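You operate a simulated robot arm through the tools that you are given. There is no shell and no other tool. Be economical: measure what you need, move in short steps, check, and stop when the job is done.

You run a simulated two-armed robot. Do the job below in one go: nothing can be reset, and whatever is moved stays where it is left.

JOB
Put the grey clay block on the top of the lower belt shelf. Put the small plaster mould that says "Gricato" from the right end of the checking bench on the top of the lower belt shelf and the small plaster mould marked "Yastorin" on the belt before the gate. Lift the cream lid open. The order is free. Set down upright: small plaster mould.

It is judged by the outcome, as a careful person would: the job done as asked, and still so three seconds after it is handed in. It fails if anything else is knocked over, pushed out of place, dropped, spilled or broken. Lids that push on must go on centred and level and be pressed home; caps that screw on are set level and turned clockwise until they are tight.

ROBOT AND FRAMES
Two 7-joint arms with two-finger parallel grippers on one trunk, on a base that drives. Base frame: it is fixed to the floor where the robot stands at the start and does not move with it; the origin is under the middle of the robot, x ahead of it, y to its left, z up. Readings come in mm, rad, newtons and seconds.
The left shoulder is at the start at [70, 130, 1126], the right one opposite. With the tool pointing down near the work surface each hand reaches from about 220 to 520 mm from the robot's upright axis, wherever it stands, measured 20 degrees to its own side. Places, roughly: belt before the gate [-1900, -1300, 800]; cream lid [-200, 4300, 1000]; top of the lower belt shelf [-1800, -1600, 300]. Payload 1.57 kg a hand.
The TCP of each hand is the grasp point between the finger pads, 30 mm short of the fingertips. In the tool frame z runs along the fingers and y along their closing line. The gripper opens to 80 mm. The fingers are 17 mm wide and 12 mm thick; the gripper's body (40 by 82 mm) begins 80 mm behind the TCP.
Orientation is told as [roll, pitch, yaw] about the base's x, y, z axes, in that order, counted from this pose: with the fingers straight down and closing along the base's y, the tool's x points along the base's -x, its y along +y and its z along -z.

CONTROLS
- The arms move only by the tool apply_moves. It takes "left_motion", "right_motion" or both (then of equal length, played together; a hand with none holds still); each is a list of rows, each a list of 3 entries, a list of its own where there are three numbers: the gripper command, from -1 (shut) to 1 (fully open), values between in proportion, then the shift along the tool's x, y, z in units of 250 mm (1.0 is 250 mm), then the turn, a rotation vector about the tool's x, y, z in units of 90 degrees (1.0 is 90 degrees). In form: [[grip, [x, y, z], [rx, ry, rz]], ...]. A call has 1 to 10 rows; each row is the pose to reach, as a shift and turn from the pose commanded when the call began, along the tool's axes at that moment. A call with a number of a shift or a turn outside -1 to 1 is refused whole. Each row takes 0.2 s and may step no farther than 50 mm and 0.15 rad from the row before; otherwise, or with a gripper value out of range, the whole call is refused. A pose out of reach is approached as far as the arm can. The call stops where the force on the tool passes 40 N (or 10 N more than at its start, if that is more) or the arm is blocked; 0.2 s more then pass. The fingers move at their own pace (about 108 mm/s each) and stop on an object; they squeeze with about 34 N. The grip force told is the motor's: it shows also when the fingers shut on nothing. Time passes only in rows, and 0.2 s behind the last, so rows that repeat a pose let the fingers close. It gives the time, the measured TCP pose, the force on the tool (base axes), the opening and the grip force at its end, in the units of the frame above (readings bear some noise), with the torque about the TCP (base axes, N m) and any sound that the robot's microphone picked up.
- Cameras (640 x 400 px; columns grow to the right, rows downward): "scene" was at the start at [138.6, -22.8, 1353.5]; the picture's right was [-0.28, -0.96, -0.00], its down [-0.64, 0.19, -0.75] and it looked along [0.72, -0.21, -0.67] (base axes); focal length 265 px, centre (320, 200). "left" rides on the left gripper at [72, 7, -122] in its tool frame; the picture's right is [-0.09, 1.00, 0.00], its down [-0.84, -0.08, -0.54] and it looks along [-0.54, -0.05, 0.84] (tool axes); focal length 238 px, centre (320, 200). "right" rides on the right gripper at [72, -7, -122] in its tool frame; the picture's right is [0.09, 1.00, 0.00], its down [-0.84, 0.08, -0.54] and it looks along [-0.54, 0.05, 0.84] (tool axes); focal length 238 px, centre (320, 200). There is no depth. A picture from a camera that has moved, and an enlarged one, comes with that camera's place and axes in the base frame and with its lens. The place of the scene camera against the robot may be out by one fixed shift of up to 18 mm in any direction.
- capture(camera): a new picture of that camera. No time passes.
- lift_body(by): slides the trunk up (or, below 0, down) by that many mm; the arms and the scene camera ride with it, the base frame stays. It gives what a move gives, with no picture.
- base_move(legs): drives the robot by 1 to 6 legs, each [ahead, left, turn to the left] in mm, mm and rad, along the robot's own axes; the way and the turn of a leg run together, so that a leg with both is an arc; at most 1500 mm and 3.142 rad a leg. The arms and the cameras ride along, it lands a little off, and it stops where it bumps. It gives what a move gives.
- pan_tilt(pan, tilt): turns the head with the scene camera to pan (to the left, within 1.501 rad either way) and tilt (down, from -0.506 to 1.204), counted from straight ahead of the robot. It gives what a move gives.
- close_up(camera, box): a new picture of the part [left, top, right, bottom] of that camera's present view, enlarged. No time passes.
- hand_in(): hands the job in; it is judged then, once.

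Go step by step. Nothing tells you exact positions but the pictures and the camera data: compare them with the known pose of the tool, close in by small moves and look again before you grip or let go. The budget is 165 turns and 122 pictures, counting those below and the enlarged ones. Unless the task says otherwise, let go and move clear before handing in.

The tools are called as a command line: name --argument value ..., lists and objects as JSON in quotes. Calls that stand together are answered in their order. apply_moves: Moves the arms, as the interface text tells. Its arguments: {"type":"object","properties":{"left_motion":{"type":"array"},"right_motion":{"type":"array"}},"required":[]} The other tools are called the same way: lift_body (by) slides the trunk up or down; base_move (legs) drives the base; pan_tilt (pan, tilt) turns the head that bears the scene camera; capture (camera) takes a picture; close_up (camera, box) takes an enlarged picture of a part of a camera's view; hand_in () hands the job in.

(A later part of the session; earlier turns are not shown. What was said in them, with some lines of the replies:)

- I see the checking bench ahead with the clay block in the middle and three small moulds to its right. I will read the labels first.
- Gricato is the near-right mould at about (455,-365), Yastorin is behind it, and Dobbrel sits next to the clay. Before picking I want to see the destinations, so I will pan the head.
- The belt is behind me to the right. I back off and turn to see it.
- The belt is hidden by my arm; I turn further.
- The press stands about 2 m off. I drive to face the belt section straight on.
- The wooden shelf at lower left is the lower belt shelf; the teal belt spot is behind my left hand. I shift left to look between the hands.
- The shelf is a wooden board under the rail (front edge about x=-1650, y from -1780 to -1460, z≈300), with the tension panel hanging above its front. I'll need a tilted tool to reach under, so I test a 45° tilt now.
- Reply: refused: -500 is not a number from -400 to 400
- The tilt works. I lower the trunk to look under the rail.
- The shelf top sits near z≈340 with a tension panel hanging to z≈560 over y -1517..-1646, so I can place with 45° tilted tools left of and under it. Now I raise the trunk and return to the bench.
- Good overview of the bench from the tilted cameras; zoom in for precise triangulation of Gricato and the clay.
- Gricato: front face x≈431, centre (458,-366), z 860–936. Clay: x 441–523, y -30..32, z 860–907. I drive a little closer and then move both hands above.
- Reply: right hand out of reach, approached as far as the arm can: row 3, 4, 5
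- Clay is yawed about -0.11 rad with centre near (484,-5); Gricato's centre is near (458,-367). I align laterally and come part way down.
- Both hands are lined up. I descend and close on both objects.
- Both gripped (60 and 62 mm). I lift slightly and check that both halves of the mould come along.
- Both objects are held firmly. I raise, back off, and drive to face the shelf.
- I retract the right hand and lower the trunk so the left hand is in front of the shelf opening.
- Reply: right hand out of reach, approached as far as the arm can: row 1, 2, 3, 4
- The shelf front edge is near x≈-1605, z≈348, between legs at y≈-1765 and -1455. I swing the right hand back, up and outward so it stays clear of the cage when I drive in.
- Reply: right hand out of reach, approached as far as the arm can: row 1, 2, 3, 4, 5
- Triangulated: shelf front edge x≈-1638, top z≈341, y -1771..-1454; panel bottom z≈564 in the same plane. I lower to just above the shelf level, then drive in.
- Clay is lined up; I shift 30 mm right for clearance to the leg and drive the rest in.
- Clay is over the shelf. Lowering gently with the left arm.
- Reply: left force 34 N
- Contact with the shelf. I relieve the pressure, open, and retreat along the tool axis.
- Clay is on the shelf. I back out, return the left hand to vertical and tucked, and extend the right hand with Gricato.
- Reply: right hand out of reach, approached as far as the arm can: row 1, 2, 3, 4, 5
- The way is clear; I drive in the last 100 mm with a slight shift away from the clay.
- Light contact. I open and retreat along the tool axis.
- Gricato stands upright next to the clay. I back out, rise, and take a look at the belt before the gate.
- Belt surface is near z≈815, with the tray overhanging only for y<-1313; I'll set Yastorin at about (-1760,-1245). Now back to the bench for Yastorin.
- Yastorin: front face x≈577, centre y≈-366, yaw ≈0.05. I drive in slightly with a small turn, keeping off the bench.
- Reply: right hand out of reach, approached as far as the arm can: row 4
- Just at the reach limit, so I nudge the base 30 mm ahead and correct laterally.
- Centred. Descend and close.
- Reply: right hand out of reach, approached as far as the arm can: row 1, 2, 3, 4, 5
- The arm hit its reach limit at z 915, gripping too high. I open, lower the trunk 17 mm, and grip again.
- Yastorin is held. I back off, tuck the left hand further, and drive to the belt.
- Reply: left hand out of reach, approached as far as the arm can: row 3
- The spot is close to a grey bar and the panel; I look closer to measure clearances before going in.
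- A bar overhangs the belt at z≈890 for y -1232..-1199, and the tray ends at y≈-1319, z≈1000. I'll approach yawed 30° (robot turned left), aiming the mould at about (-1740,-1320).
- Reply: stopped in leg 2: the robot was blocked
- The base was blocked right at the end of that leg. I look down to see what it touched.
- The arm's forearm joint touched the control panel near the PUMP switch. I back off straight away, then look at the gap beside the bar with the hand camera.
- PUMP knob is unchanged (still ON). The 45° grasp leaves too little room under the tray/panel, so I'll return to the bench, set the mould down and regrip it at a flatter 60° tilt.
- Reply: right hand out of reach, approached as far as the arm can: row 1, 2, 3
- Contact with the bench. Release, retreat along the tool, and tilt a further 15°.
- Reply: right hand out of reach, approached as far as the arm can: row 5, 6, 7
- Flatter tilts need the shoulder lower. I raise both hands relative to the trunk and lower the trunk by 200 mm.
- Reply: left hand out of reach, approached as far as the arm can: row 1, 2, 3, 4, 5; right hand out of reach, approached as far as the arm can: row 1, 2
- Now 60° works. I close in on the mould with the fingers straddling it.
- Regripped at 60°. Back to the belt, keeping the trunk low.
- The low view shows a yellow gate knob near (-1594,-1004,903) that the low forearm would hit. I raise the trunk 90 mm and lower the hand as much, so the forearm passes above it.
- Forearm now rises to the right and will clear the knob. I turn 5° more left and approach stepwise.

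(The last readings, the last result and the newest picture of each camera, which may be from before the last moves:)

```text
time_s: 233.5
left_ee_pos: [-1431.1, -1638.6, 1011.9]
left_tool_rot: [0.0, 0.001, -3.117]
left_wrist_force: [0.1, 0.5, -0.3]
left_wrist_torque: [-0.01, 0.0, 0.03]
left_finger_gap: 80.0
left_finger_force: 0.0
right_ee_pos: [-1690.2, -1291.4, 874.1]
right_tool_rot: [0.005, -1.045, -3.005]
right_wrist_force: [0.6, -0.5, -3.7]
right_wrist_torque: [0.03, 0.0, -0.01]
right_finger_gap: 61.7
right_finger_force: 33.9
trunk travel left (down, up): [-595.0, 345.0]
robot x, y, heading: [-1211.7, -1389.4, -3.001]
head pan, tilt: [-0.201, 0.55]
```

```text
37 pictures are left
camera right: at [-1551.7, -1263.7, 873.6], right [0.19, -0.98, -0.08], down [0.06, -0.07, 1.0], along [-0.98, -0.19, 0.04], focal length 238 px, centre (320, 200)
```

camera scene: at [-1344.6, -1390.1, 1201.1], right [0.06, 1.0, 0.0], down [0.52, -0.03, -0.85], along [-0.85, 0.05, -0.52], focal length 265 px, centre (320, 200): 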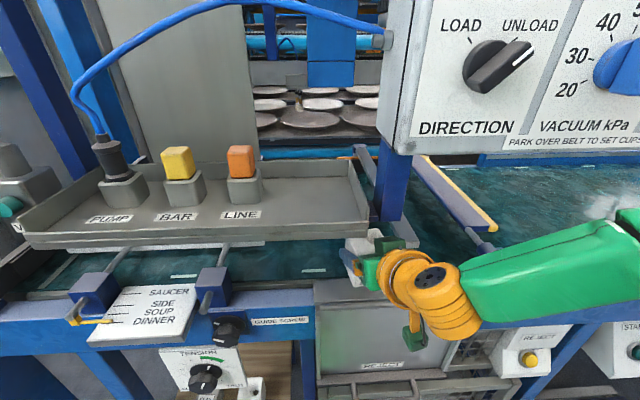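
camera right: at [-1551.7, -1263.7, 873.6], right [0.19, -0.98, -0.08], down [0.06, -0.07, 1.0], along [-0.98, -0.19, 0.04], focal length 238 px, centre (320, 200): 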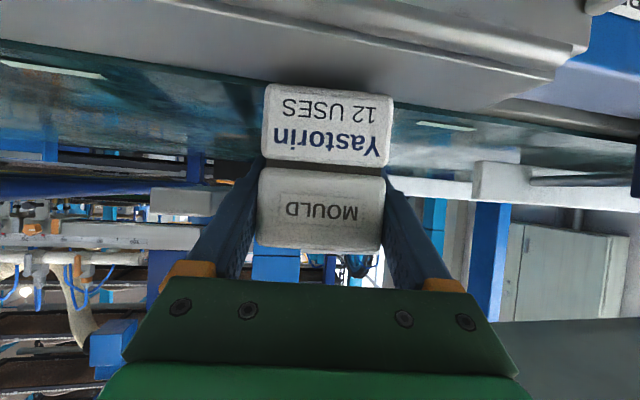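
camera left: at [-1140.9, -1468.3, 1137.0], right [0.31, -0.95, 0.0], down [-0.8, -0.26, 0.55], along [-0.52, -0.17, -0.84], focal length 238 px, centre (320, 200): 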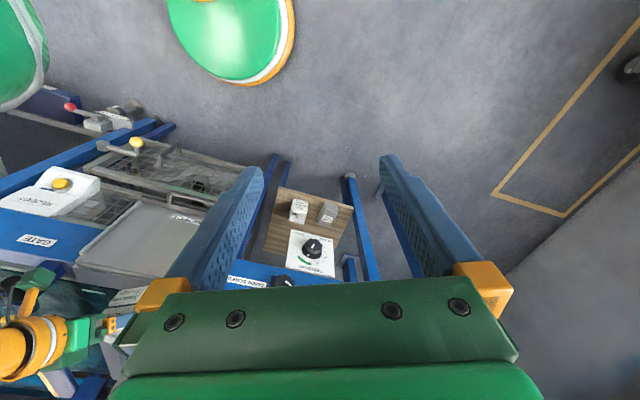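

Bar confirmed at z 877–893, y -1228..-1196, clear of the right finger. Last 45 mm in.

base_move --legs '[[45, 0, 0]]'

capture --camera "right"

capture --camera "scene"

```text
time_s: 234.4
left_ee_pos: [-1476.2, -1644.4, 1011.9]
left_tool_rot: [-0.001, 0.001, -3.116]
left_wrist_force: [0.1, -0.8, 0.2]
left_wrist_torque: [0.0, -0.02, 0.01]
left_finger_gap: 80.2
left_finger_force: 0.0
right_ee_pos: [-1735.8, -1297.8, 875.0]
right_tool_rot: [0.006, -1.045, -3.004]
right_wrist_force: [-0.1, 0.9, -2.3]
right_wrist_torque: [-0.02, 0.01, 0.01]
right_finger_gap: 61.6
right_finger_force: 34.0
trunk travel left (down, up): [-595.0, 345.0]
robot x, y, heading: [-1261.9, -1394.6, -2.999]
head pan, tilt: [-0.201, 0.55]
```

```text
36 pictures are left
camera right: at [-1596.4, -1270.2, 873.8], right [0.19, -0.98, -0.08], down [0.06, -0.07, 1.0], along [-0.98, -0.19, 0.04], focal length 238 px, centre (320, 200)
```

right: 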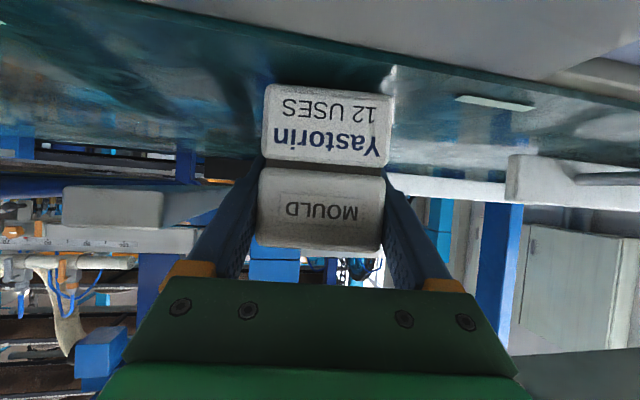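

```text
35 pictures are left
camera scene: at [-1389.2, -1396.6, 1201.2], right [0.06, 1.0, 0.0], down [0.52, -0.03, -0.85], along [-0.85, 0.05, -0.52], focal length 265 px, centre (320, 200)
```

scene: 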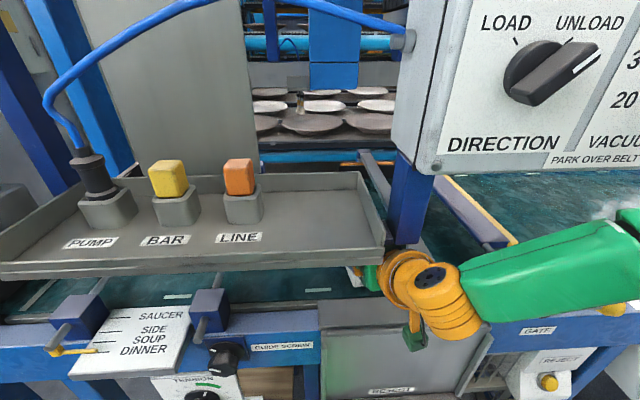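

I'm in position with no contact. Lowering the mould gently onto the belt.

apply_moves --right_motion '[[-1, [0.014, 0, 0.008], [0, 0, 0]], [-1, [0.028, 0, 0.016], [0, 0, 0]], [-1, [0.035, 0, 0.02], [0, 0, 0]], [-1, [0.042, 0, 0.024], [0, 0, 0]]]'

capture --camera "right"

```text
time_s: 235.4
left_ee_pos: [-1474.7, -1645.3, 1013.1]
left_tool_rot: [-0.001, -0.002, -3.115]
left_wrist_force: [0.2, 0.3, 1.0]
left_wrist_torque: [-0.02, 0.01, -0.01]
left_finger_gap: 79.9
left_finger_force: 0.0
right_ee_pos: [-1735.5, -1297.0, 865.2]
right_tool_rot: [0.004, -1.051, -3.003]
right_wrist_force: [-9.5, 3.9, 30.1]
right_wrist_torque: [0.14, -0.03, -0.01]
right_finger_gap: 61.5
right_finger_force: 33.7
trunk travel left (down, up): [-595.0, 345.0]
robot x, y, heading: [-1259.3, -1395.3, -2.996]
head pan, tilt: [-0.201, 0.55]
```

```text
34 pictures are left
camera right: at [-1596.0, -1269.8, 863.8], right [0.19, -0.98, -0.08], down [0.07, -0.07, 1.0], along [-0.98, -0.19, 0.05], focal length 238 px, centre (320, 200)
```

right: 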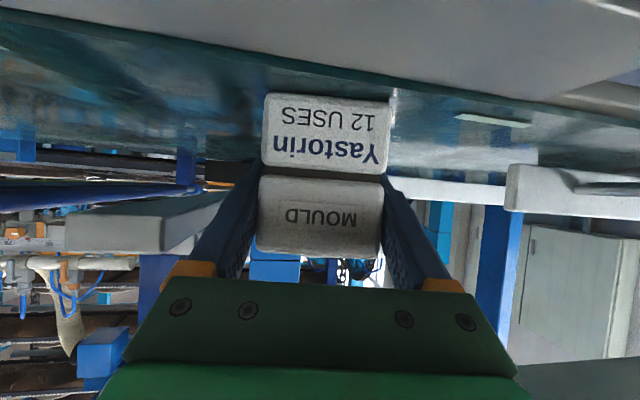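

Belt contact. I relieve the load, open modestly (bar is near), and check.

apply_moves --right_motion '[[-1, [-0.012, 0, -0.007], [0, 0, 0]], [-1, [-0.012, 0, -0.007], [0, 0, 0]], [0.78, [-0.012, 0, -0.007], [0, 0, 0]], [0.78, [-0.012, 0, -0.007], [0, 0, 0]]]'

capture --camera "right"

```text
time_s: 236.4
left_ee_pos: [-1476.9, -1645.3, 1012.3]
left_tool_rot: [0.0, 0.002, -3.116]
left_wrist_force: [0.4, 0.1, 0.4]
left_wrist_torque: [-0.01, -0.01, 0.02]
left_finger_gap: 79.9
left_finger_force: 0.0
right_ee_pos: [-1736.5, -1296.6, 866.3]
right_tool_rot: [0.006, -1.042, -3.003]
right_wrist_force: [-0.3, -0.1, 0.3]
right_wrist_torque: [-0.05, -0.01, -0.01]
right_finger_gap: 71.7
right_finger_force: 0.1
trunk travel left (down, up): [-595.0, 345.0]
robot x, y, heading: [-1264.9, -1395.3, -2.998]
head pan, tilt: [-0.201, 0.55]
```

```text
33 pictures are left
camera right: at [-1597.1, -1269.6, 865.1], right [0.19, -0.98, -0.08], down [0.06, -0.07, 1.0], along [-0.98, -0.19, 0.04], focal length 238 px, centre (320, 200)
```

right: 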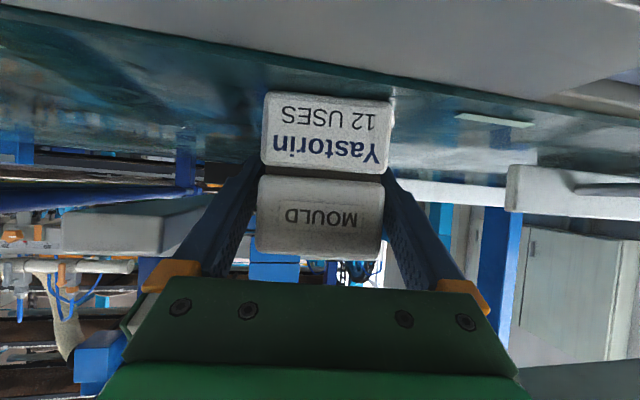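

base_move --legs '[[-130, 0, 0]]'

capture --camera "right"

capture --camera "scene"

```text
time_s: 237.7
left_ee_pos: [-1351.2, -1625.9, 1011.1]
left_tool_rot: [0.002, 0.002, -3.121]
left_wrist_force: [0.0, -0.6, -0.6]
left_wrist_torque: [0.0, 0.0, 0.01]
left_finger_gap: 80.1
left_finger_force: 0.1
right_ee_pos: [-1608.9, -1276.3, 865.8]
right_tool_rot: [0.005, -1.042, -3.007]
right_wrist_force: [-0.7, 0.8, 0.3]
right_wrist_torque: [0.01, 0.02, 0.02]
right_finger_gap: 71.3
right_finger_force: 0.1
trunk travel left (down, up): [-595.0, 345.0]
robot x, y, heading: [-1136.5, -1376.7, -3.006]
head pan, tilt: [-0.201, 0.55]
```

```text
32 pictures are left
camera right: at [-1470.4, -1250.2, 865.1], right [0.18, -0.98, -0.08], down [0.06, -0.07, 1.0], along [-0.98, -0.19, 0.04], focal length 238 px, centre (320, 200)
```

right: 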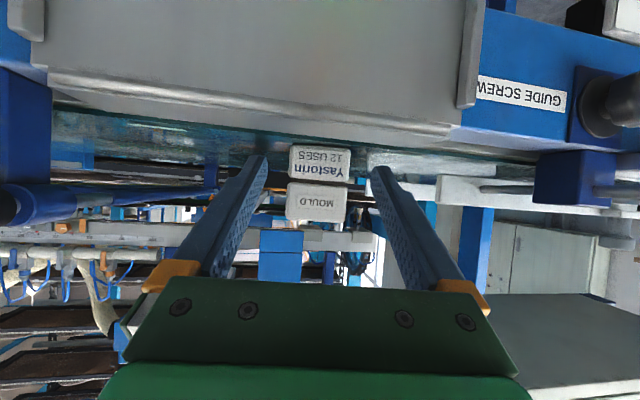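

```text
31 pictures are left
camera scene: at [-1264.2, -1378.5, 1200.8], right [0.06, 1.0, 0.0], down [0.52, -0.03, -0.85], along [-0.85, 0.05, -0.52], focal length 265 px, centre (320, 200)
```

scene: 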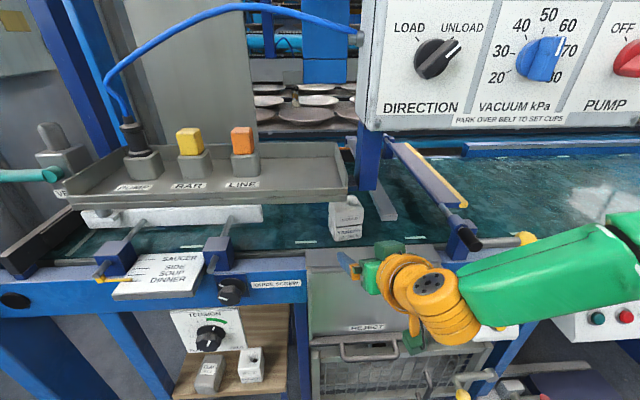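

Yastorin stands upright on the belt before the gate, and the other two are on the shelf. Now I go for the cream lid at the far counter.

base_move --legs '[[-300, 0, 0], [0, 0, -1.706], [1500, -250, 0], [1500, -150, 0], [900, 0, 0]]'

lift_body --by 160

pan_tilt --pan -0.2 --tilt 0.3

capture --camera "scene"

```text
refused: leg 3 is longer than a leg can be; nothing moved
```

```text
time_s: 238.9
left_ee_pos: [-1352.0, -1627.7, 1127.5]
left_tool_rot: [0.001, 0.002, -3.12]
left_wrist_force: [0.1, 0.6, 0.3]
left_wrist_torque: [0.02, 0.01, 0.01]
left_finger_gap: 79.8
left_finger_force: 0.0
right_ee_pos: [-1606.8, -1274.9, 974.7]
right_tool_rot: [-0.006, -1.015, -2.996]
right_wrist_force: [-0.1, -0.3, -8.1]
right_wrist_torque: [0.38, 0.1, -0.01]
right_finger_gap: 72.1
right_finger_force: 0.4
trunk travel left (down, up): [-711.0, 229.0]
robot x, y, heading: [-1129.6, -1374.8, -3.002]
head pan, tilt: [-0.201, 0.55]
stopped: the force on the tool passed its limit at 56 N (the readings are from after the stop); the commanded pose is now the measured one
```

```text
time_s: 239.7
left_ee_pos: [-1351.0, -1627.1, 1128.0]
left_tool_rot: [-0.001, 0.002, -3.121]
left_wrist_force: [0.1, -0.1, -0.5]
left_wrist_torque: [0.0, 0.01, -0.03]
left_finger_gap: 79.8
left_finger_force: 0.1
right_ee_pos: [-1605.9, -1274.5, 974.2]
right_tool_rot: [-0.003, -1.018, -2.996]
right_wrist_force: [2.5, 0.2, -8.9]
right_wrist_torque: [0.42, 0.14, 0.08]
right_finger_gap: 71.9
right_finger_force: 0.3
trunk travel left (down, up): [-711.0, 229.0]
robot x, y, heading: [-1134.2, -1376.9, -3.006]
head pan, tilt: [-0.201, 0.3]
```

```text
30 pictures are left
camera scene: at [-1267.8, -1378.0, 1339.6], right [0.06, 1.0, 0.0], down [0.3, -0.02, -0.95], along [-0.95, 0.06, -0.3], focal length 265 px, centre (320, 200)
```

scene: 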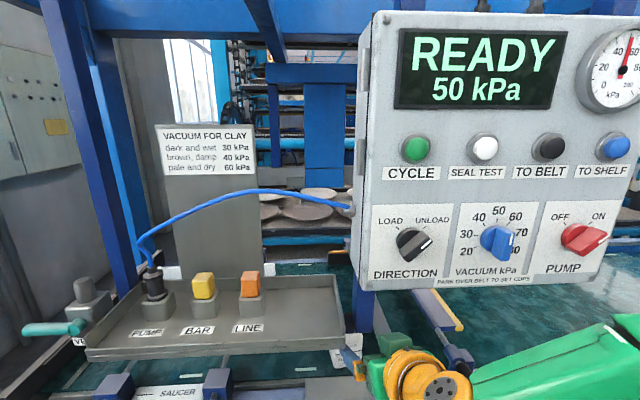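

My drive was refused and the lift pushed a fingertip against the tray's underside. I lower again at once and then back out.

lift_body --by -50

base_move --legs '[[-300, 0, 0]]'

capture --camera "scene"

```text
time_s: 240.6
left_ee_pos: [-1350.4, -1627.4, 1077.5]
left_tool_rot: [0.0, 0.003, -3.121]
left_wrist_force: [0.5, 0.6, -0.4]
left_wrist_torque: [0.0, -0.01, -0.01]
left_finger_gap: 80.0
left_finger_force: 0.0
right_ee_pos: [-1605.2, -1275.6, 924.5]
right_tool_rot: [-0.005, -1.021, -2.998]
right_wrist_force: [-0.3, -0.3, 0.2]
right_wrist_torque: [-0.03, 0.01, -0.01]
right_finger_gap: 71.3
right_finger_force: 0.0
trunk travel left (down, up): [-661.0, 279.0]
robot x, y, heading: [-1131.4, -1375.3, -3.0]
head pan, tilt: [-0.201, 0.3]
```

```text
time_s: 242.7
left_ee_pos: [-1049.5, -1583.2, 1077.6]
left_tool_rot: [0.0, 0.002, -3.132]
left_wrist_force: [-0.1, -0.1, 0.2]
left_wrist_torque: [-0.01, 0.0, 0.0]
left_finger_gap: 80.0
left_finger_force: 0.0
right_ee_pos: [-1300.9, -1230.3, 923.8]
right_tool_rot: [-0.006, -1.019, -3.008]
right_wrist_force: [-0.3, -0.7, 0.6]
right_wrist_torque: [0.01, 0.02, -0.04]
right_finger_gap: 70.9
right_finger_force: 0.0
trunk travel left (down, up): [-661.0, 279.0]
robot x, y, heading: [-825.2, -1337.5, -3.012]
head pan, tilt: [-0.201, 0.3]
```

```text
29 pictures are left
camera scene: at [-963.4, -1335.7, 1289.7], right [0.07, 1.0, 0.0], down [0.3, -0.02, -0.95], along [-0.95, 0.07, -0.3], focal length 265 px, centre (320, 200)
```

scene: 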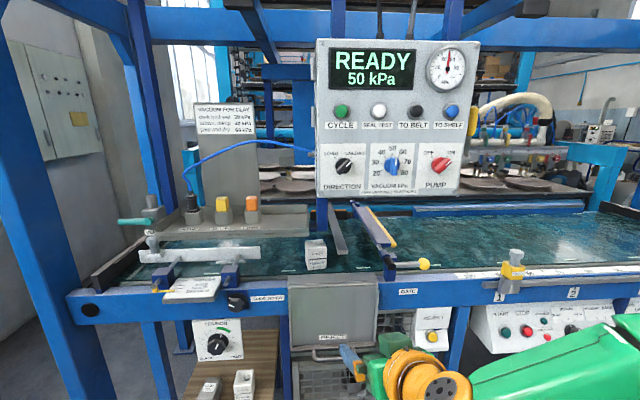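

All is in place. Now driving to the far counter.

base_move --legs '[[0, 0, -1.7], [1400, -250, 0], [1400, -200, 0], [1300, 0, 0]]'

pan_tilt --pan 0 --tilt 0.35

capture --camera "scene"

```text
time_s: 266.6
left_ee_pos: [-571.0, 2989.7, 1078.2]
left_tool_rot: [0.0, 0.003, 1.449]
left_wrist_force: [-0.9, 0.5, -0.3]
left_wrist_torque: [0.0, 0.02, -0.03]
left_finger_gap: 80.0
left_finger_force: 0.0
right_ee_pos: [-188.0, 3191.4, 925.2]
right_tool_rot: [-0.004, -1.02, 1.573]
right_wrist_force: [-0.3, -1.3, 0.1]
right_wrist_torque: [0.01, 0.01, 0.02]
right_finger_gap: 71.0
right_finger_force: 0.0
trunk travel left (down, up): [-661.0, 279.0]
robot x, y, heading: [-356.9, 2735.1, 1.568]
head pan, tilt: [-0.201, 0.3]
```

```text
time_s: 267.3
left_ee_pos: [-571.2, 2989.8, 1078.6]
left_tool_rot: [0.0, 0.0, 1.449]
left_wrist_force: [-0.4, 0.3, 0.0]
left_wrist_torque: [0.01, 0.0, -0.02]
left_finger_gap: 80.0
left_finger_force: 0.0
right_ee_pos: [-188.0, 3191.8, 924.4]
right_tool_rot: [-0.005, -1.019, 1.572]
right_wrist_force: [0.4, 0.0, 0.2]
right_wrist_torque: [0.0, 0.01, -0.02]
right_finger_gap: 71.3
right_finger_force: 0.1
trunk travel left (down, up): [-661.0, 279.0]
robot x, y, heading: [-359.0, 2737.8, 1.562]
head pan, tilt: [0.0, 0.351]
```

```text
28 pictures are left
camera scene: at [-348.2, 2881.5, 1285.2], right [1.0, 0.0, 0.0], down [0.0, -0.34, -0.94], along [0.0, 0.94, -0.34], focal length 265 px, centre (320, 200)
```

scene: 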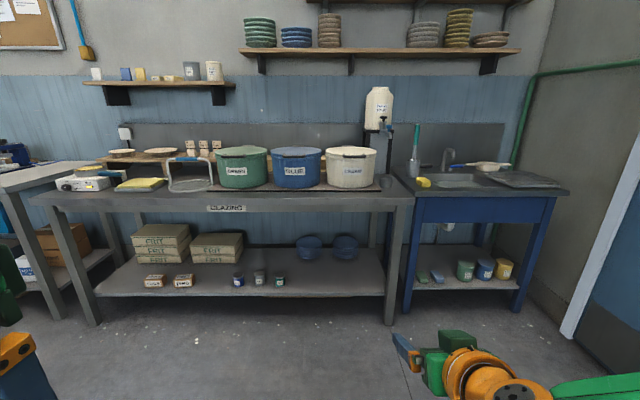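

The cream tub with its lid is the third glaze bin. I zoom in.

close_up --camera "scene" --box '[300, 120, 400, 200]'

```text
5.00 times, centred on (350, 160) of scene
camera zoom: at [-348.2, 2881.5, 1285.2], right [1.0, 0.0, 0.0], down [0.0, -0.34, -0.94], along [0.0, 0.94, -0.34], focal length 1324 px, centre (170, 400)
```

zoom: 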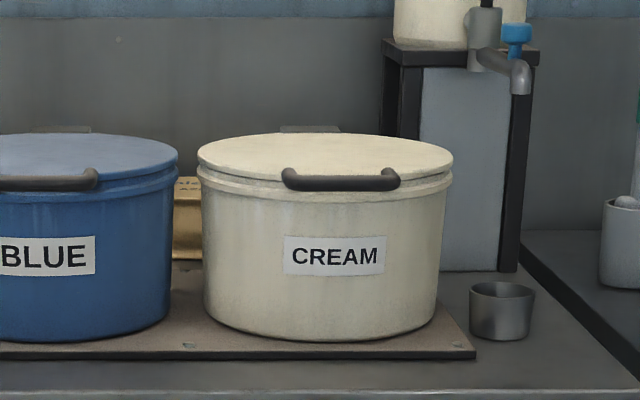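

The cream lid is hinged at the back with a dark bar handle in front (about x -185, y≈4130, z≈1050). I plan to lift the bar from below with closed fingers on a nearly horizontal tool; first I drive nearer and flatten the tool.

base_move --legs '[[560, 0, 0]]'

apply_moves --right_motion '[[0, [0, 0, 0], [0, -0.07, 0]], [-1, [0, 0, 0], [0, -0.14, 0]], [-1, [0, 0, 0], [0, -0.21, 0]]]'

capture --camera "scene"

capture --camera "right"

```text
time_s: 270.5
left_ee_pos: [-567.0, 3546.9, 1078.7]
left_tool_rot: [0.0, 0.001, 1.445]
left_wrist_force: [0.4, 0.2, -0.1]
left_wrist_torque: [-0.02, 0.02, 0.0]
left_finger_gap: 80.0
left_finger_force: 0.1
right_ee_pos: [-181.8, 3747.3, 924.3]
right_tool_rot: [-0.004, -1.021, 1.569]
right_wrist_force: [-0.3, 0.3, 0.3]
right_wrist_torque: [0.0, 0.0, 0.0]
right_finger_gap: 71.0
right_finger_force: 0.1
trunk travel left (down, up): [-661.0, 279.0]
robot x, y, heading: [-352.8, 3292.5, 1.563]
head pan, tilt: [0.0, 0.351]
```

```text
time_s: 271.3
left_ee_pos: [-569.4, 3546.9, 1076.7]
left_tool_rot: [-0.002, -0.001, 1.445]
left_wrist_force: [-0.2, 0.0, -0.2]
left_wrist_torque: [-0.01, 0.01, 0.01]
left_finger_gap: 80.1
left_finger_force: 0.1
right_ee_pos: [-198.5, 3744.8, 973.6]
right_tool_rot: [0.055, -1.347, 1.493]
right_wrist_force: [-0.3, 0.1, 1.1]
right_wrist_torque: [-0.04, 0.0, -0.04]
right_finger_gap: 0.1
right_finger_force: 21.0
right hand out of reach, approached as far as the arm can: row 2, 3
trunk travel left (down, up): [-661.0, 279.0]
robot x, y, heading: [-353.6, 3294.6, 1.567]
head pan, tilt: [0.0, 0.351]
```

```text
26 pictures are left
camera scene: at [-346.6, 3438.0, 1285.3], right [1.0, -0.01, 0.0], down [0.0, -0.34, -0.94], along [0.01, 0.94, -0.34], focal length 265 px, centre (320, 200)
```

scene: 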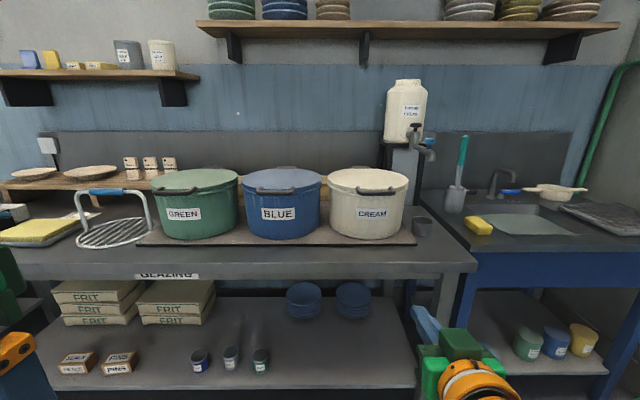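

```text
25 pictures are left
camera right: at [-195.1, 3609.2, 930.5], right [-1.0, 0.0, -0.08], down [-0.07, -0.34, 0.94], along [-0.02, 0.94, 0.34], focal length 238 px, centre (320, 200)
```

right: 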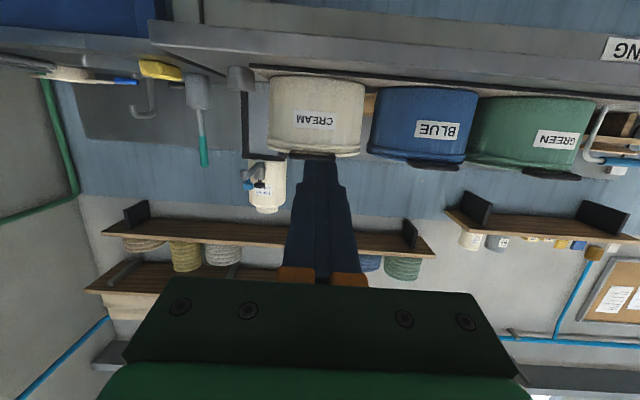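

base_move --legs '[[250, 0, 0]]'

capture --camera "right"

close_up --camera "scene" --box '[300, 100, 520, 300]'

```text
time_s: 273.1
left_ee_pos: [-564.2, 3796.9, 1078.2]
left_tool_rot: [-0.001, 0.001, 1.442]
left_wrist_force: [-0.6, 0.0, -0.2]
left_wrist_torque: [0.03, -0.01, 0.06]
left_finger_gap: 80.3
left_finger_force: 0.2
right_ee_pos: [-194.1, 3992.9, 973.4]
right_tool_rot: [0.063, -1.347, 1.483]
right_wrist_force: [-1.0, 0.1, -0.2]
right_wrist_torque: [0.0, 0.0, 0.0]
right_finger_gap: 0.0
right_finger_force: 21.0
trunk travel left (down, up): [-661.0, 279.0]
robot x, y, heading: [-351.3, 3540.4, 1.561]
head pan, tilt: [0.0, 0.351]
```

```text
24 pictures are left
camera right: at [-190.9, 3858.1, 930.4], right [-1.0, 0.01, -0.08], down [-0.07, -0.34, 0.94], along [-0.02, 0.94, 0.34], focal length 238 px, centre (320, 200)
```

right: 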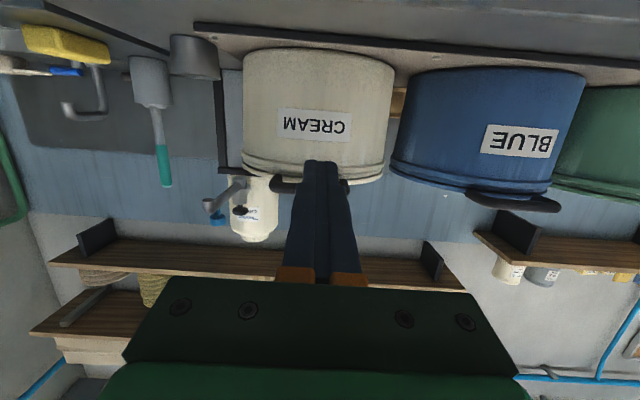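

```text
2.00 times, centred on (410, 200) of scene
camera zoom: at [-342.2, 3687.3, 1285.3], right [1.0, -0.01, 0.0], down [0.0, -0.34, -0.94], along [0.01, 0.94, -0.34], focal length 530 px, centre (140, 200)
```

zoom: 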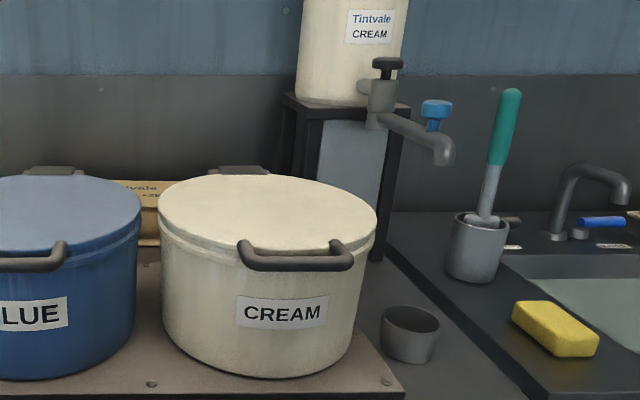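

The handle bar is at about (-182, 4157, z≈1021–1037). I send a null move to see the commanded pose, after raising the trunk a bit.

apply_moves --right_motion '[[-1, [-0.1, 0, 0], [0, 0, 0]], [-1, [-0.2, 0, 0], [0, 0, 0]]]'

```text
time_s: 273.8
left_ee_pos: [-564.5, 3796.9, 1078.3]
left_tool_rot: [0.001, 0.001, 1.441]
left_wrist_force: [0.2, -0.6, -0.7]
left_wrist_torque: [0.01, 0.05, 0.03]
left_finger_gap: 79.9
left_finger_force: 0.0
right_ee_pos: [-191.4, 4004.2, 1023.7]
right_tool_rot: [0.063, -1.345, 1.486]
right_wrist_force: [0.2, -0.7, 0.4]
right_wrist_torque: [0.02, 0.02, 0.01]
right_finger_gap: 0.0
right_finger_force: 21.1
trunk travel left (down, up): [-661.0, 279.0]
robot x, y, heading: [-352.2, 3544.3, 1.563]
head pan, tilt: [0.0, 0.351]
```

apply_moves --right_motion '[[-1, [0.08, 0, 0.018], [0, 0, 0]], [-1, [0.16, -0.03, 0.036], [0, 0, 0]]]'

base_move --legs '[[95, 0, 0]]'

capture --camera "right"

close_up --camera "scene" --box '[300, 150, 520, 350]'

```text
time_s: 274.4
left_ee_pos: [-563.5, 3798.4, 1078.9]
left_tool_rot: [-0.001, 0.003, 1.441]
left_wrist_force: [0.2, -0.9, 0.5]
left_wrist_torque: [0.01, 0.01, -0.01]
left_finger_gap: 80.0
left_finger_force: 0.0
right_ee_pos: [-185.9, 4004.8, 982.3]
right_tool_rot: [0.066, -1.345, 1.482]
right_wrist_force: [0.2, -0.8, -0.4]
right_wrist_torque: [-0.02, -0.02, 0.0]
right_finger_gap: 0.0
right_finger_force: 21.9
trunk travel left (down, up): [-661.0, 279.0]
robot x, y, heading: [-348.1, 3542.5, 1.555]
head pan, tilt: [0.0, 0.351]
```

```text
time_s: 275.5
left_ee_pos: [-563.0, 3894.7, 1078.5]
left_tool_rot: [0.001, 0.0, 1.437]
left_wrist_force: [-0.1, 0.2, -0.3]
left_wrist_torque: [0.02, -0.01, -0.01]
left_finger_gap: 80.1
left_finger_force: 0.1
right_ee_pos: [-183.3, 4102.5, 982.8]
right_tool_rot: [0.063, -1.348, 1.476]
right_wrist_force: [0.4, -0.2, -0.4]
right_wrist_torque: [0.01, -0.03, -0.01]
right_finger_gap: 0.3
right_finger_force: 21.1
trunk travel left (down, up): [-661.0, 279.0]
robot x, y, heading: [-350.3, 3641.6, 1.557]
head pan, tilt: [0.0, 0.351]
```

```text
22 pictures are left
camera right: at [-182.0, 3966.6, 939.6], right [-1.0, 0.01, -0.08], down [-0.07, -0.34, 0.94], along [-0.02, 0.94, 0.34], focal length 238 px, centre (320, 200)
```

right: 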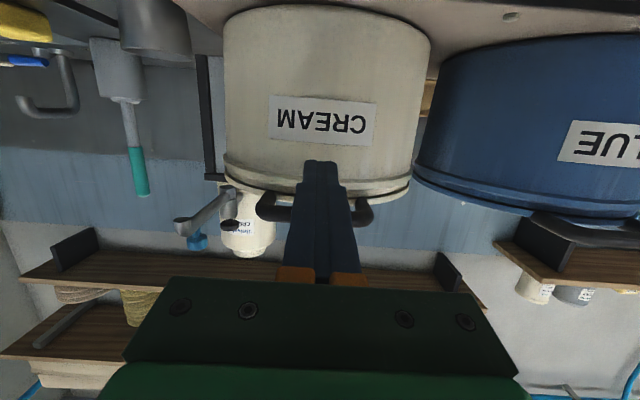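

```text
2.00 times, centred on (410, 250) of scene
camera zoom: at [-340.6, 3784.6, 1285.4], right [1.0, -0.01, 0.0], down [0.0, -0.34, -0.94], along [0.01, 0.94, -0.34], focal length 530 px, centre (140, 100)
```

zoom: 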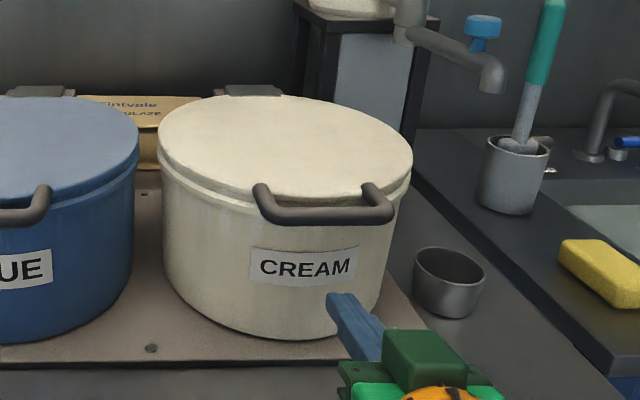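

base_move --legs '[[34, 0, 0]]'

capture --camera "right"

```text
time_s: 276.3
left_ee_pos: [-561.6, 3925.3, 1079.5]
left_tool_rot: [0.001, -0.002, 1.441]
left_wrist_force: [-0.1, 0.7, -0.6]
left_wrist_torque: [-0.01, -0.02, -0.01]
left_finger_gap: 80.0
left_finger_force: 0.1
right_ee_pos: [-184.1, 4132.8, 983.3]
right_tool_rot: [0.065, -1.349, 1.477]
right_wrist_force: [-0.2, 0.1, -0.6]
right_wrist_torque: [-0.02, -0.01, 0.0]
right_finger_gap: 0.0
right_finger_force: 21.0
trunk travel left (down, up): [-661.0, 279.0]
robot x, y, heading: [-349.1, 3676.1, 1.552]
head pan, tilt: [0.0, 0.351]
```

```text
20 pictures are left
camera right: at [-181.9, 3997.8, 940.3], right [-1.0, 0.01, -0.08], down [-0.07, -0.34, 0.94], along [-0.02, 0.94, 0.34], focal length 238 px, centre (320, 200)
```

right: 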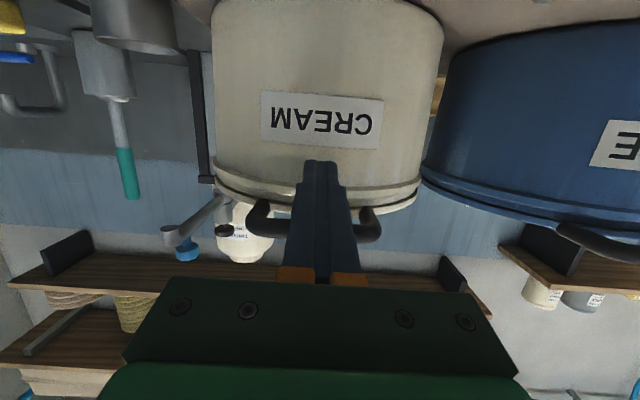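

Finger is under the bar. Now I lift along the lid's arc (hinge at about y 4425), first half.

apply_moves --right_motion '[[-1, [-0.0975, 0, -0.0224], [0, 0, 0]], [-1, [-0.215, 0, -0.045], [0, 0, 0]], [-1, [-0.34, 0, -0.071], [0, 0, 0]], [-1, [-0.44, 0, -0.073], [0, 0, 0]]]'

capture --camera "scene"

```text
time_s: 277.3
left_ee_pos: [-562.3, 3926.4, 1078.1]
left_tool_rot: [-0.001, -0.002, 1.439]
left_wrist_force: [-0.6, 0.2, 0.2]
left_wrist_torque: [0.01, -0.04, 0.0]
left_finger_gap: 79.5
left_finger_force: 0.0
right_ee_pos: [-181.6, 4141.2, 1095.6]
right_tool_rot: [0.066, -1.346, 1.478]
right_wrist_force: [-1.5, -4.8, -2.1]
right_wrist_torque: [-0.06, -0.01, 0.05]
right_finger_gap: 0.0
right_finger_force: 20.7
trunk travel left (down, up): [-661.0, 279.0]
robot x, y, heading: [-352.5, 3674.0, 1.553]
head pan, tilt: [0.0, 0.351]
```

```text
19 pictures are left
camera scene: at [-340.6, 3816.4, 1285.5], right [1.0, -0.01, 0.0], down [0.0, -0.34, -0.94], along [0.01, 0.94, -0.34], focal length 265 px, centre (320, 200)
```

scene: 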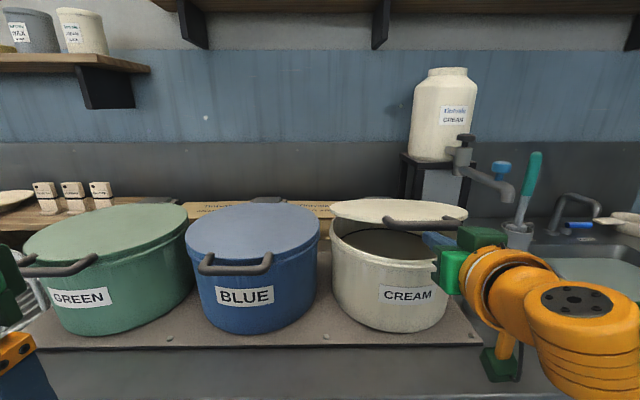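

The lid is rising. Continue along the arc.

apply_moves --right_motion '[[-1, [-0.081, 0, -0.006], [0, 0, 0]], [-1, [-0.264, 0.01, 0.026], [0, 0, 0]], [-1, [-0.439, 0.02, 0.088], [0, 0, 0]], [-1, [-0.599, 0.03, 0.178], [0, 0, 0]]]'

capture --camera "scene"

```text
time_s: 278.3
left_ee_pos: [-562.9, 3929.5, 1077.3]
left_tool_rot: [0.0, 0.003, 1.441]
left_wrist_force: [-0.7, 0.5, 0.0]
left_wrist_torque: [-0.02, -0.04, -0.02]
left_finger_gap: 80.1
left_finger_force: 0.1
right_ee_pos: [-186.7, 4208.2, 1211.0]
right_tool_rot: [0.064, -1.341, 1.481]
right_wrist_force: [-0.3, 0.3, -0.4]
right_wrist_torque: [0.03, -0.02, 0.03]
right_finger_gap: 0.0
right_finger_force: 21.7
right hand out of reach, approached as far as the arm can: row 4
trunk travel left (down, up): [-661.0, 279.0]
robot x, y, heading: [-350.2, 3673.8, 1.564]
head pan, tilt: [0.0, 0.351]
```

```text
18 pictures are left
camera scene: at [-340.2, 3821.5, 1284.8], right [1.0, -0.01, 0.0], down [0.0, -0.35, -0.94], along [0.01, 0.94, -0.35], focal length 265 px, centre (320, 200)
```

scene: 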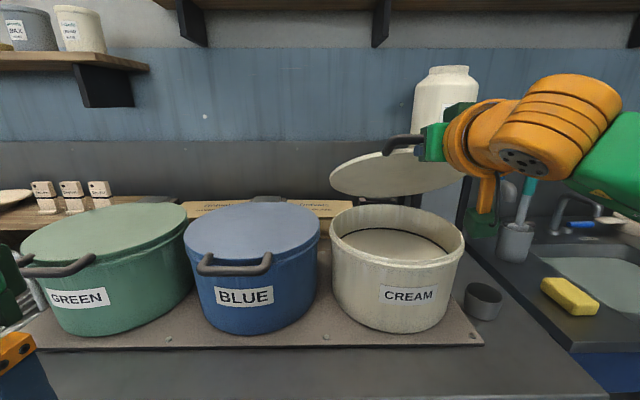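

Lid at about 45°. The arm is near its limit, so I combine base drive and trunk lift for the rest.

base_move --legs '[[60, 0, 0]]'

lift_body --by 45

base_move --legs '[[50, 0, 0]]'

capture --camera "scene"

```text
time_s: 279.3
left_ee_pos: [-560.9, 3964.2, 1079.6]
left_tool_rot: [0.002, -0.005, 1.436]
left_wrist_force: [0.7, 0.2, 0.2]
left_wrist_torque: [0.01, 0.0, 0.01]
left_finger_gap: 79.8
left_finger_force: 0.1
right_ee_pos: [-185.8, 4234.8, 1225.0]
right_tool_rot: [0.083, -1.375, 1.463]
right_wrist_force: [0.6, -9.5, 8.0]
right_wrist_torque: [0.13, -0.03, -0.06]
right_finger_gap: 0.0
right_finger_force: 20.8
trunk travel left (down, up): [-661.0, 279.0]
robot x, y, heading: [-351.8, 3712.8, 1.553]
head pan, tilt: [0.0, 0.351]
stopped in leg 1: the force on the tool passed its limit at 49 N (the readings are from after the stop); the commanded pose is now the measured one
```

```text
time_s: 280.2
left_ee_pos: [-561.9, 3972.7, 1123.5]
left_tool_rot: [0.0, 0.0, 1.436]
left_wrist_force: [-0.6, -0.8, -0.5]
left_wrist_torque: [-0.02, 0.01, 0.01]
left_finger_gap: 80.1
left_finger_force: 0.1
right_ee_pos: [-185.2, 4245.6, 1264.0]
right_tool_rot: [0.077, -1.364, 1.47]
right_wrist_force: [0.6, 0.1, -1.1]
right_wrist_torque: [0.05, 0.01, 0.05]
right_finger_gap: 0.0
right_finger_force: 21.3
trunk travel left (down, up): [-706.0, 234.0]
robot x, y, heading: [-350.5, 3719.3, 1.552]
head pan, tilt: [0.0, 0.351]
```

```text
time_s: 281.1
left_ee_pos: [-561.7, 4010.1, 1125.3]
left_tool_rot: [0.0, -0.012, 1.439]
left_wrist_force: [0.7, 0.1, 0.7]
left_wrist_torque: [0.04, -0.03, -0.01]
left_finger_gap: 79.8
left_finger_force: 0.1
right_ee_pos: [-185.3, 4280.8, 1270.8]
right_tool_rot: [0.079, -1.377, 1.467]
right_wrist_force: [-0.3, -12.0, 15.3]
right_wrist_torque: [0.3, -0.08, -0.08]
right_finger_gap: 0.0
right_finger_force: 21.1
trunk travel left (down, up): [-706.0, 234.0]
robot x, y, heading: [-344.2, 3766.8, 1.557]
head pan, tilt: [0.0, 0.351]
```

```text
17 pictures are left
camera scene: at [-339.6, 3896.3, 1331.9], right [1.0, -0.01, 0.0], down [0.0, -0.33, -0.94], along [0.01, 0.94, -0.33], focal length 265 px, centre (320, 200)
```

scene: 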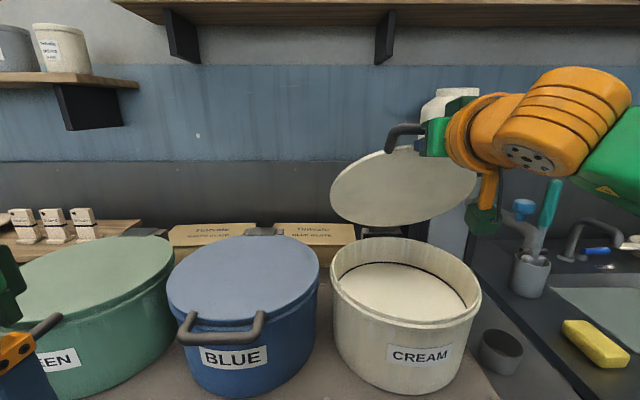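

Lid near 65°. Continue with arm forward and up.

apply_moves --right_motion '[[-1, [-0.07, 0.01, 0.04], [0, 0, 0]], [-1, [-0.107, 0.01, 0.13], [0, 0, 0]], [-1, [-0.15, 0.02, 0.21], [0, 0, 0]]]'

```text
time_s: 281.9
left_ee_pos: [-561.8, 4009.2, 1126.0]
left_tool_rot: [0.0, -0.009, 1.437]
left_wrist_force: [-0.3, 0.0, -0.4]
left_wrist_torque: [0.03, 0.02, 0.0]
left_finger_gap: 79.8
left_finger_force: 0.1
right_ee_pos: [-187.0, 4280.8, 1270.3]
right_tool_rot: [0.078, -1.377, 1.467]
right_wrist_force: [1.1, -13.3, 13.6]
right_wrist_torque: [0.31, -0.04, -0.01]
right_finger_gap: 0.0
right_finger_force: 21.5
right hand out of reach, approached as far as the arm can: row 1, 2, 3
trunk travel left (down, up): [-706.0, 234.0]
robot x, y, heading: [-344.0, 3766.3, 1.554]
head pan, tilt: [0.0, 0.351]
```

The finger sits inside the handle loop; I lift with the trunk and then drive ahead.

lift_body --by 30

base_move --legs '[[40, 0, 0]]'

capture --camera "scene"

```text
time_s: 282.6
left_ee_pos: [-559.9, 4023.7, 1153.5]
left_tool_rot: [-0.001, 0.002, 1.439]
left_wrist_force: [0.4, 0.0, -0.9]
left_wrist_torque: [-0.01, 0.01, -0.02]
left_finger_gap: 80.0
left_finger_force: 0.0
right_ee_pos: [-184.8, 4295.4, 1293.0]
right_tool_rot: [0.075, -1.361, 1.47]
right_wrist_force: [-0.8, 0.9, -3.3]
right_wrist_torque: [-0.08, -0.01, 0.03]
right_finger_gap: 0.0
right_finger_force: 22.0
trunk travel left (down, up): [-736.0, 204.0]
robot x, y, heading: [-349.1, 3769.2, 1.556]
head pan, tilt: [0.0, 0.351]
```

```text
time_s: 283.5
left_ee_pos: [-561.2, 4046.1, 1154.5]
left_tool_rot: [0.002, -0.013, 1.438]
left_wrist_force: [-0.1, 0.6, -0.7]
left_wrist_torque: [-0.02, -0.01, 0.03]
left_finger_gap: 79.8
left_finger_force: 0.1
right_ee_pos: [-184.9, 4317.3, 1302.8]
right_tool_rot: [0.086, -1.382, 1.46]
right_wrist_force: [2.2, -13.6, 23.9]
right_wrist_torque: [0.54, 0.03, -0.36]
right_finger_gap: 0.1
right_finger_force: 20.9
trunk travel left (down, up): [-736.0, 204.0]
robot x, y, heading: [-345.1, 3807.6, 1.559]
head pan, tilt: [0.0, 0.351]
```

```text
16 pictures are left
camera scene: at [-338.6, 3933.7, 1362.2], right [1.0, -0.01, 0.0], down [0.0, -0.33, -0.94], along [0.01, 0.94, -0.33], focal length 265 px, centre (320, 200)
```

scene: 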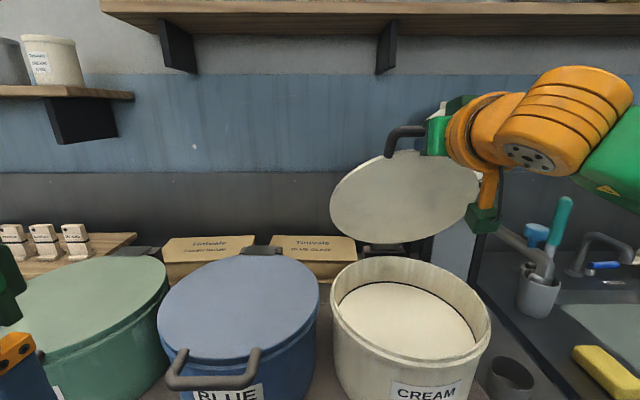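

The lid is near 72° and seems to hold its angle. I withdraw the finger from the loop, then push the lid's underside from lower down.

lift_body --by 8

base_move --legs '[[-80, 0, 0]]'

capture --camera "scene"

```text
time_s: 284.1
left_ee_pos: [-560.3, 4054.4, 1162.4]
left_tool_rot: [0.0, -0.005, 1.439]
left_wrist_force: [-0.9, 0.8, 0.1]
left_wrist_torque: [0.0, -0.01, 0.02]
left_finger_gap: 80.2
left_finger_force: 0.0
right_ee_pos: [-186.3, 4323.5, 1308.6]
right_tool_rot: [0.086, -1.377, 1.462]
right_wrist_force: [-0.1, -7.0, 11.4]
right_wrist_torque: [0.24, -0.04, 0.0]
right_finger_gap: 0.3
right_finger_force: 21.2
trunk travel left (down, up): [-744.0, 196.0]
robot x, y, heading: [-349.8, 3804.9, 1.554]
head pan, tilt: [0.0, 0.351]
```

```text
time_s: 285.2
left_ee_pos: [-561.3, 3987.2, 1159.0]
left_tool_rot: [0.0, 0.007, 1.438]
left_wrist_force: [1.0, 0.8, 0.0]
left_wrist_torque: [-0.04, 0.01, -0.01]
left_finger_gap: 80.1
left_finger_force: 0.0
right_ee_pos: [-184.9, 4260.8, 1301.2]
right_tool_rot: [0.079, -1.362, 1.466]
right_wrist_force: [0.3, -0.4, -0.2]
right_wrist_torque: [-0.01, 0.0, 0.0]
right_finger_gap: 0.0
right_finger_force: 20.8
trunk travel left (down, up): [-744.0, 196.0]
robot x, y, heading: [-347.9, 3726.0, 1.567]
head pan, tilt: [0.0, 0.351]
```

```text
15 pictures are left
camera scene: at [-339.0, 3878.2, 1367.3], right [1.0, -0.01, 0.0], down [-0.01, -0.35, -0.94], along [0.01, 0.94, -0.35], focal length 265 px, centre (320, 200)
```

scene: 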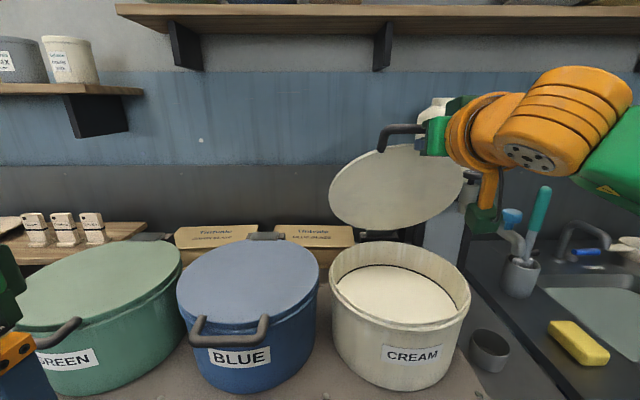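

The lid holds by itself. I lower the hand below the bar level and push the underside backwards.

apply_moves --right_motion '[[-1, [0.15, 0, 0.03], [0, 0, 0]], [-1, [0.3, 0, 0.062], [0, 0, 0]], [-1, [0.43, 0, 0.091], [0, 0, 0]], [-1, [0.42, 0, 0.27], [0, 0, 0]], [-1, [0.41, 0, 0.4], [0, 0, 0]]]'

base_move --legs '[[50, 0, 0]]'

capture --camera "scene"

```text
time_s: 286.4
left_ee_pos: [-561.4, 3984.3, 1159.1]
left_tool_rot: [0.0, 0.004, 1.439]
left_wrist_force: [0.2, 0.2, -0.5]
left_wrist_torque: [-0.04, 0.0, -0.02]
left_finger_gap: 80.2
left_finger_force: 0.1
right_ee_pos: [-185.3, 4332.3, 1178.6]
right_tool_rot: [0.073, -1.366, 1.472]
right_wrist_force: [-0.7, 0.0, 0.6]
right_wrist_torque: [-0.04, -0.02, -0.04]
right_finger_gap: 0.0
right_finger_force: 21.3
trunk travel left (down, up): [-744.0, 196.0]
robot x, y, heading: [-346.2, 3729.1, 1.553]
head pan, tilt: [0.0, 0.351]
```

```text
time_s: 287.3
left_ee_pos: [-559.9, 4027.9, 1161.7]
left_tool_rot: [0.0, -0.004, 1.438]
left_wrist_force: [-1.1, -0.4, -0.2]
left_wrist_torque: [0.01, -0.01, 0.02]
left_finger_gap: 79.9
left_finger_force: 0.0
right_ee_pos: [-185.5, 4374.8, 1183.8]
right_tool_rot: [0.084, -1.374, 1.461]
right_wrist_force: [0.6, -0.8, 0.1]
right_wrist_torque: [-0.05, -0.02, -0.01]
right_finger_gap: 0.0
right_finger_force: 21.5
trunk travel left (down, up): [-744.0, 196.0]
robot x, y, heading: [-346.9, 3776.3, 1.554]
head pan, tilt: [0.0, 0.351]
```

```text
14 pictures are left
camera scene: at [-338.4, 3916.2, 1368.8], right [1.0, -0.02, 0.0], down [-0.01, -0.34, -0.94], along [0.01, 0.94, -0.34], focal length 265 px, centre (320, 200)
```

scene: 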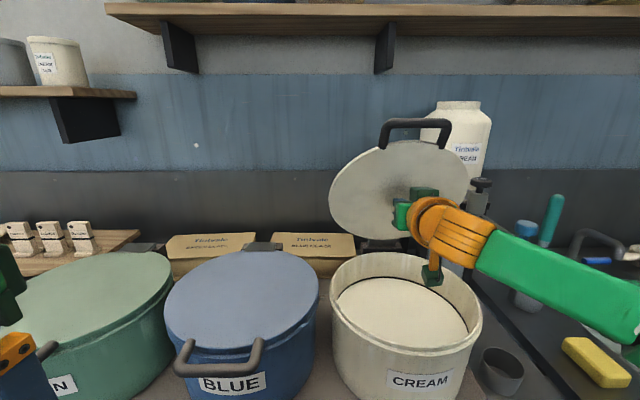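

base_move --legs '[[45, 0, 0]]'

capture --camera "scene"

```text
time_s: 288.2
left_ee_pos: [-559.4, 4073.3, 1162.8]
left_tool_rot: [0.0, -0.002, 1.436]
left_wrist_force: [1.2, -0.3, 0.8]
left_wrist_torque: [0.07, 0.03, -0.02]
left_finger_gap: 79.8
left_finger_force: 0.0
right_ee_pos: [-185.1, 4421.5, 1182.6]
right_tool_rot: [0.084, -1.371, 1.464]
right_wrist_force: [0.7, 0.6, -0.5]
right_wrist_torque: [0.0, -0.03, -0.01]
right_finger_gap: 0.2
right_finger_force: 21.3
trunk travel left (down, up): [-744.0, 196.0]
robot x, y, heading: [-346.6, 3817.9, 1.553]
head pan, tilt: [0.0, 0.351]
```

```text
13 pictures are left
camera scene: at [-337.5, 3962.2, 1368.6], right [1.0, -0.02, 0.0], down [-0.01, -0.34, -0.94], along [0.01, 0.94, -0.34], focal length 265 px, centre (320, 200)
```

scene: 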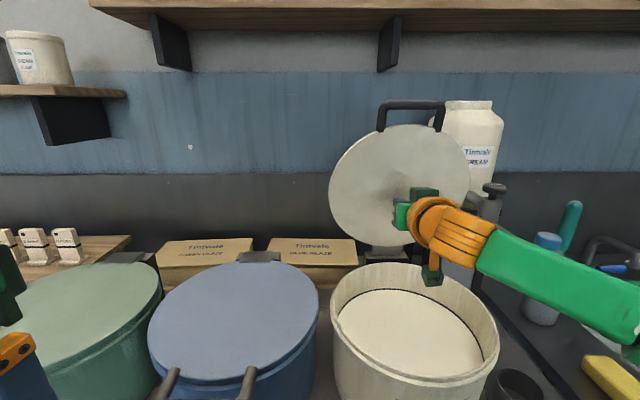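

base_move --legs '[[18, 0, 0]]'

base_move --legs '[[-150, 0, 0]]'

capture --camera "scene"

```text
time_s: 289.0
left_ee_pos: [-560.0, 4092.0, 1162.3]
left_tool_rot: [-0.002, -0.001, 1.436]
left_wrist_force: [0.0, 0.3, 0.0]
left_wrist_torque: [0.0, -0.04, 0.01]
left_finger_gap: 79.8
left_finger_force: 0.0
right_ee_pos: [-184.1, 4439.7, 1182.0]
right_tool_rot: [0.081, -1.369, 1.463]
right_wrist_force: [0.5, -0.2, 1.6]
right_wrist_torque: [-0.02, 0.0, -0.01]
right_finger_gap: 0.0
right_finger_force: 21.1
trunk travel left (down, up): [-744.0, 196.0]
robot x, y, heading: [-345.8, 3836.5, 1.557]
head pan, tilt: [0.0, 0.351]
```

```text
time_s: 290.4
left_ee_pos: [-560.5, 3947.1, 1160.7]
left_tool_rot: [-0.002, 0.003, 1.435]
left_wrist_force: [0.3, -0.3, -0.2]
left_wrist_torque: [-0.06, 0.02, 0.03]
left_finger_gap: 80.0
left_finger_force: 0.1
right_ee_pos: [-185.8, 4294.8, 1179.5]
right_tool_rot: [0.081, -1.364, 1.464]
right_wrist_force: [0.2, 0.2, 0.3]
right_wrist_torque: [-0.02, 0.0, 0.0]
right_finger_gap: 0.2
right_finger_force: 21.6
trunk travel left (down, up): [-744.0, 196.0]
robot x, y, heading: [-350.5, 3691.2, 1.56]
head pan, tilt: [0.0, 0.351]
```

```text
12 pictures are left
camera scene: at [-339.2, 3836.6, 1367.7], right [1.0, -0.02, 0.0], down [-0.01, -0.35, -0.94], along [0.02, 0.94, -0.35], focal length 265 px, centre (320, 200)
```

scene: 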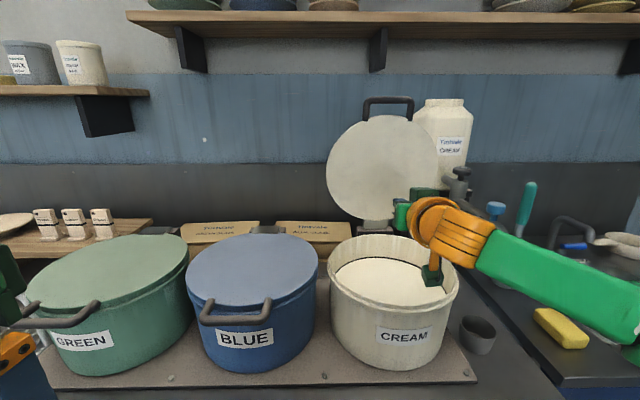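

The lid stands open past vertical. I back well clear and check once more.

base_move --legs '[[-450, 0, 0]]'

capture --camera "scene"

```text
time_s: 293.2
left_ee_pos: [-568.0, 3474.7, 1160.8]
left_tool_rot: [0.001, 0.002, 1.441]
left_wrist_force: [0.6, 0.0, 0.5]
left_wrist_torque: [-0.03, 0.02, 0.01]
left_finger_gap: 80.1
left_finger_force: 0.0
right_ee_pos: [-194.7, 3824.1, 1180.5]
right_tool_rot: [0.08, -1.366, 1.468]
right_wrist_force: [0.6, -0.2, 0.3]
right_wrist_torque: [0.03, 0.02, -0.01]
right_finger_gap: 0.1
right_finger_force: 20.9
trunk travel left (down, up): [-744.0, 196.0]
robot x, y, heading: [-356.2, 3218.1, 1.56]
head pan, tilt: [0.0, 0.351]
```

```text
11 pictures are left
camera scene: at [-347.2, 3365.5, 1368.0], right [1.0, -0.01, 0.0], down [0.0, -0.34, -0.94], along [0.01, 0.94, -0.34], focal length 265 px, centre (320, 200)
```

scene: 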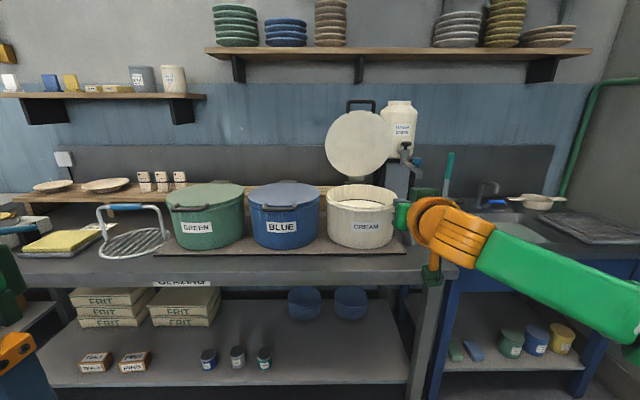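

The cream lid stays open, the clay block and Gricato are on the lower belt shelf, and Yastorin stands upright on the belt before the gate, so I hand in.

hand_in

```text
The job is handed in.
```

I handed the job in with all four parts done: the clay block and the "Gricato" mould are on the lower belt shelf, the "Yastorin" mould stands upright on the belt before the gate, and the cream lid is open.

While working at the belt I made two unintended contacts. The arm touched the control panel near the PUMP switch, and a fingertip pressed the underside of the button tray with up to about 56 N. The pictures afterwards showed nothing moved: the PUMP switch still read ON and the tray and its buttons were in place.
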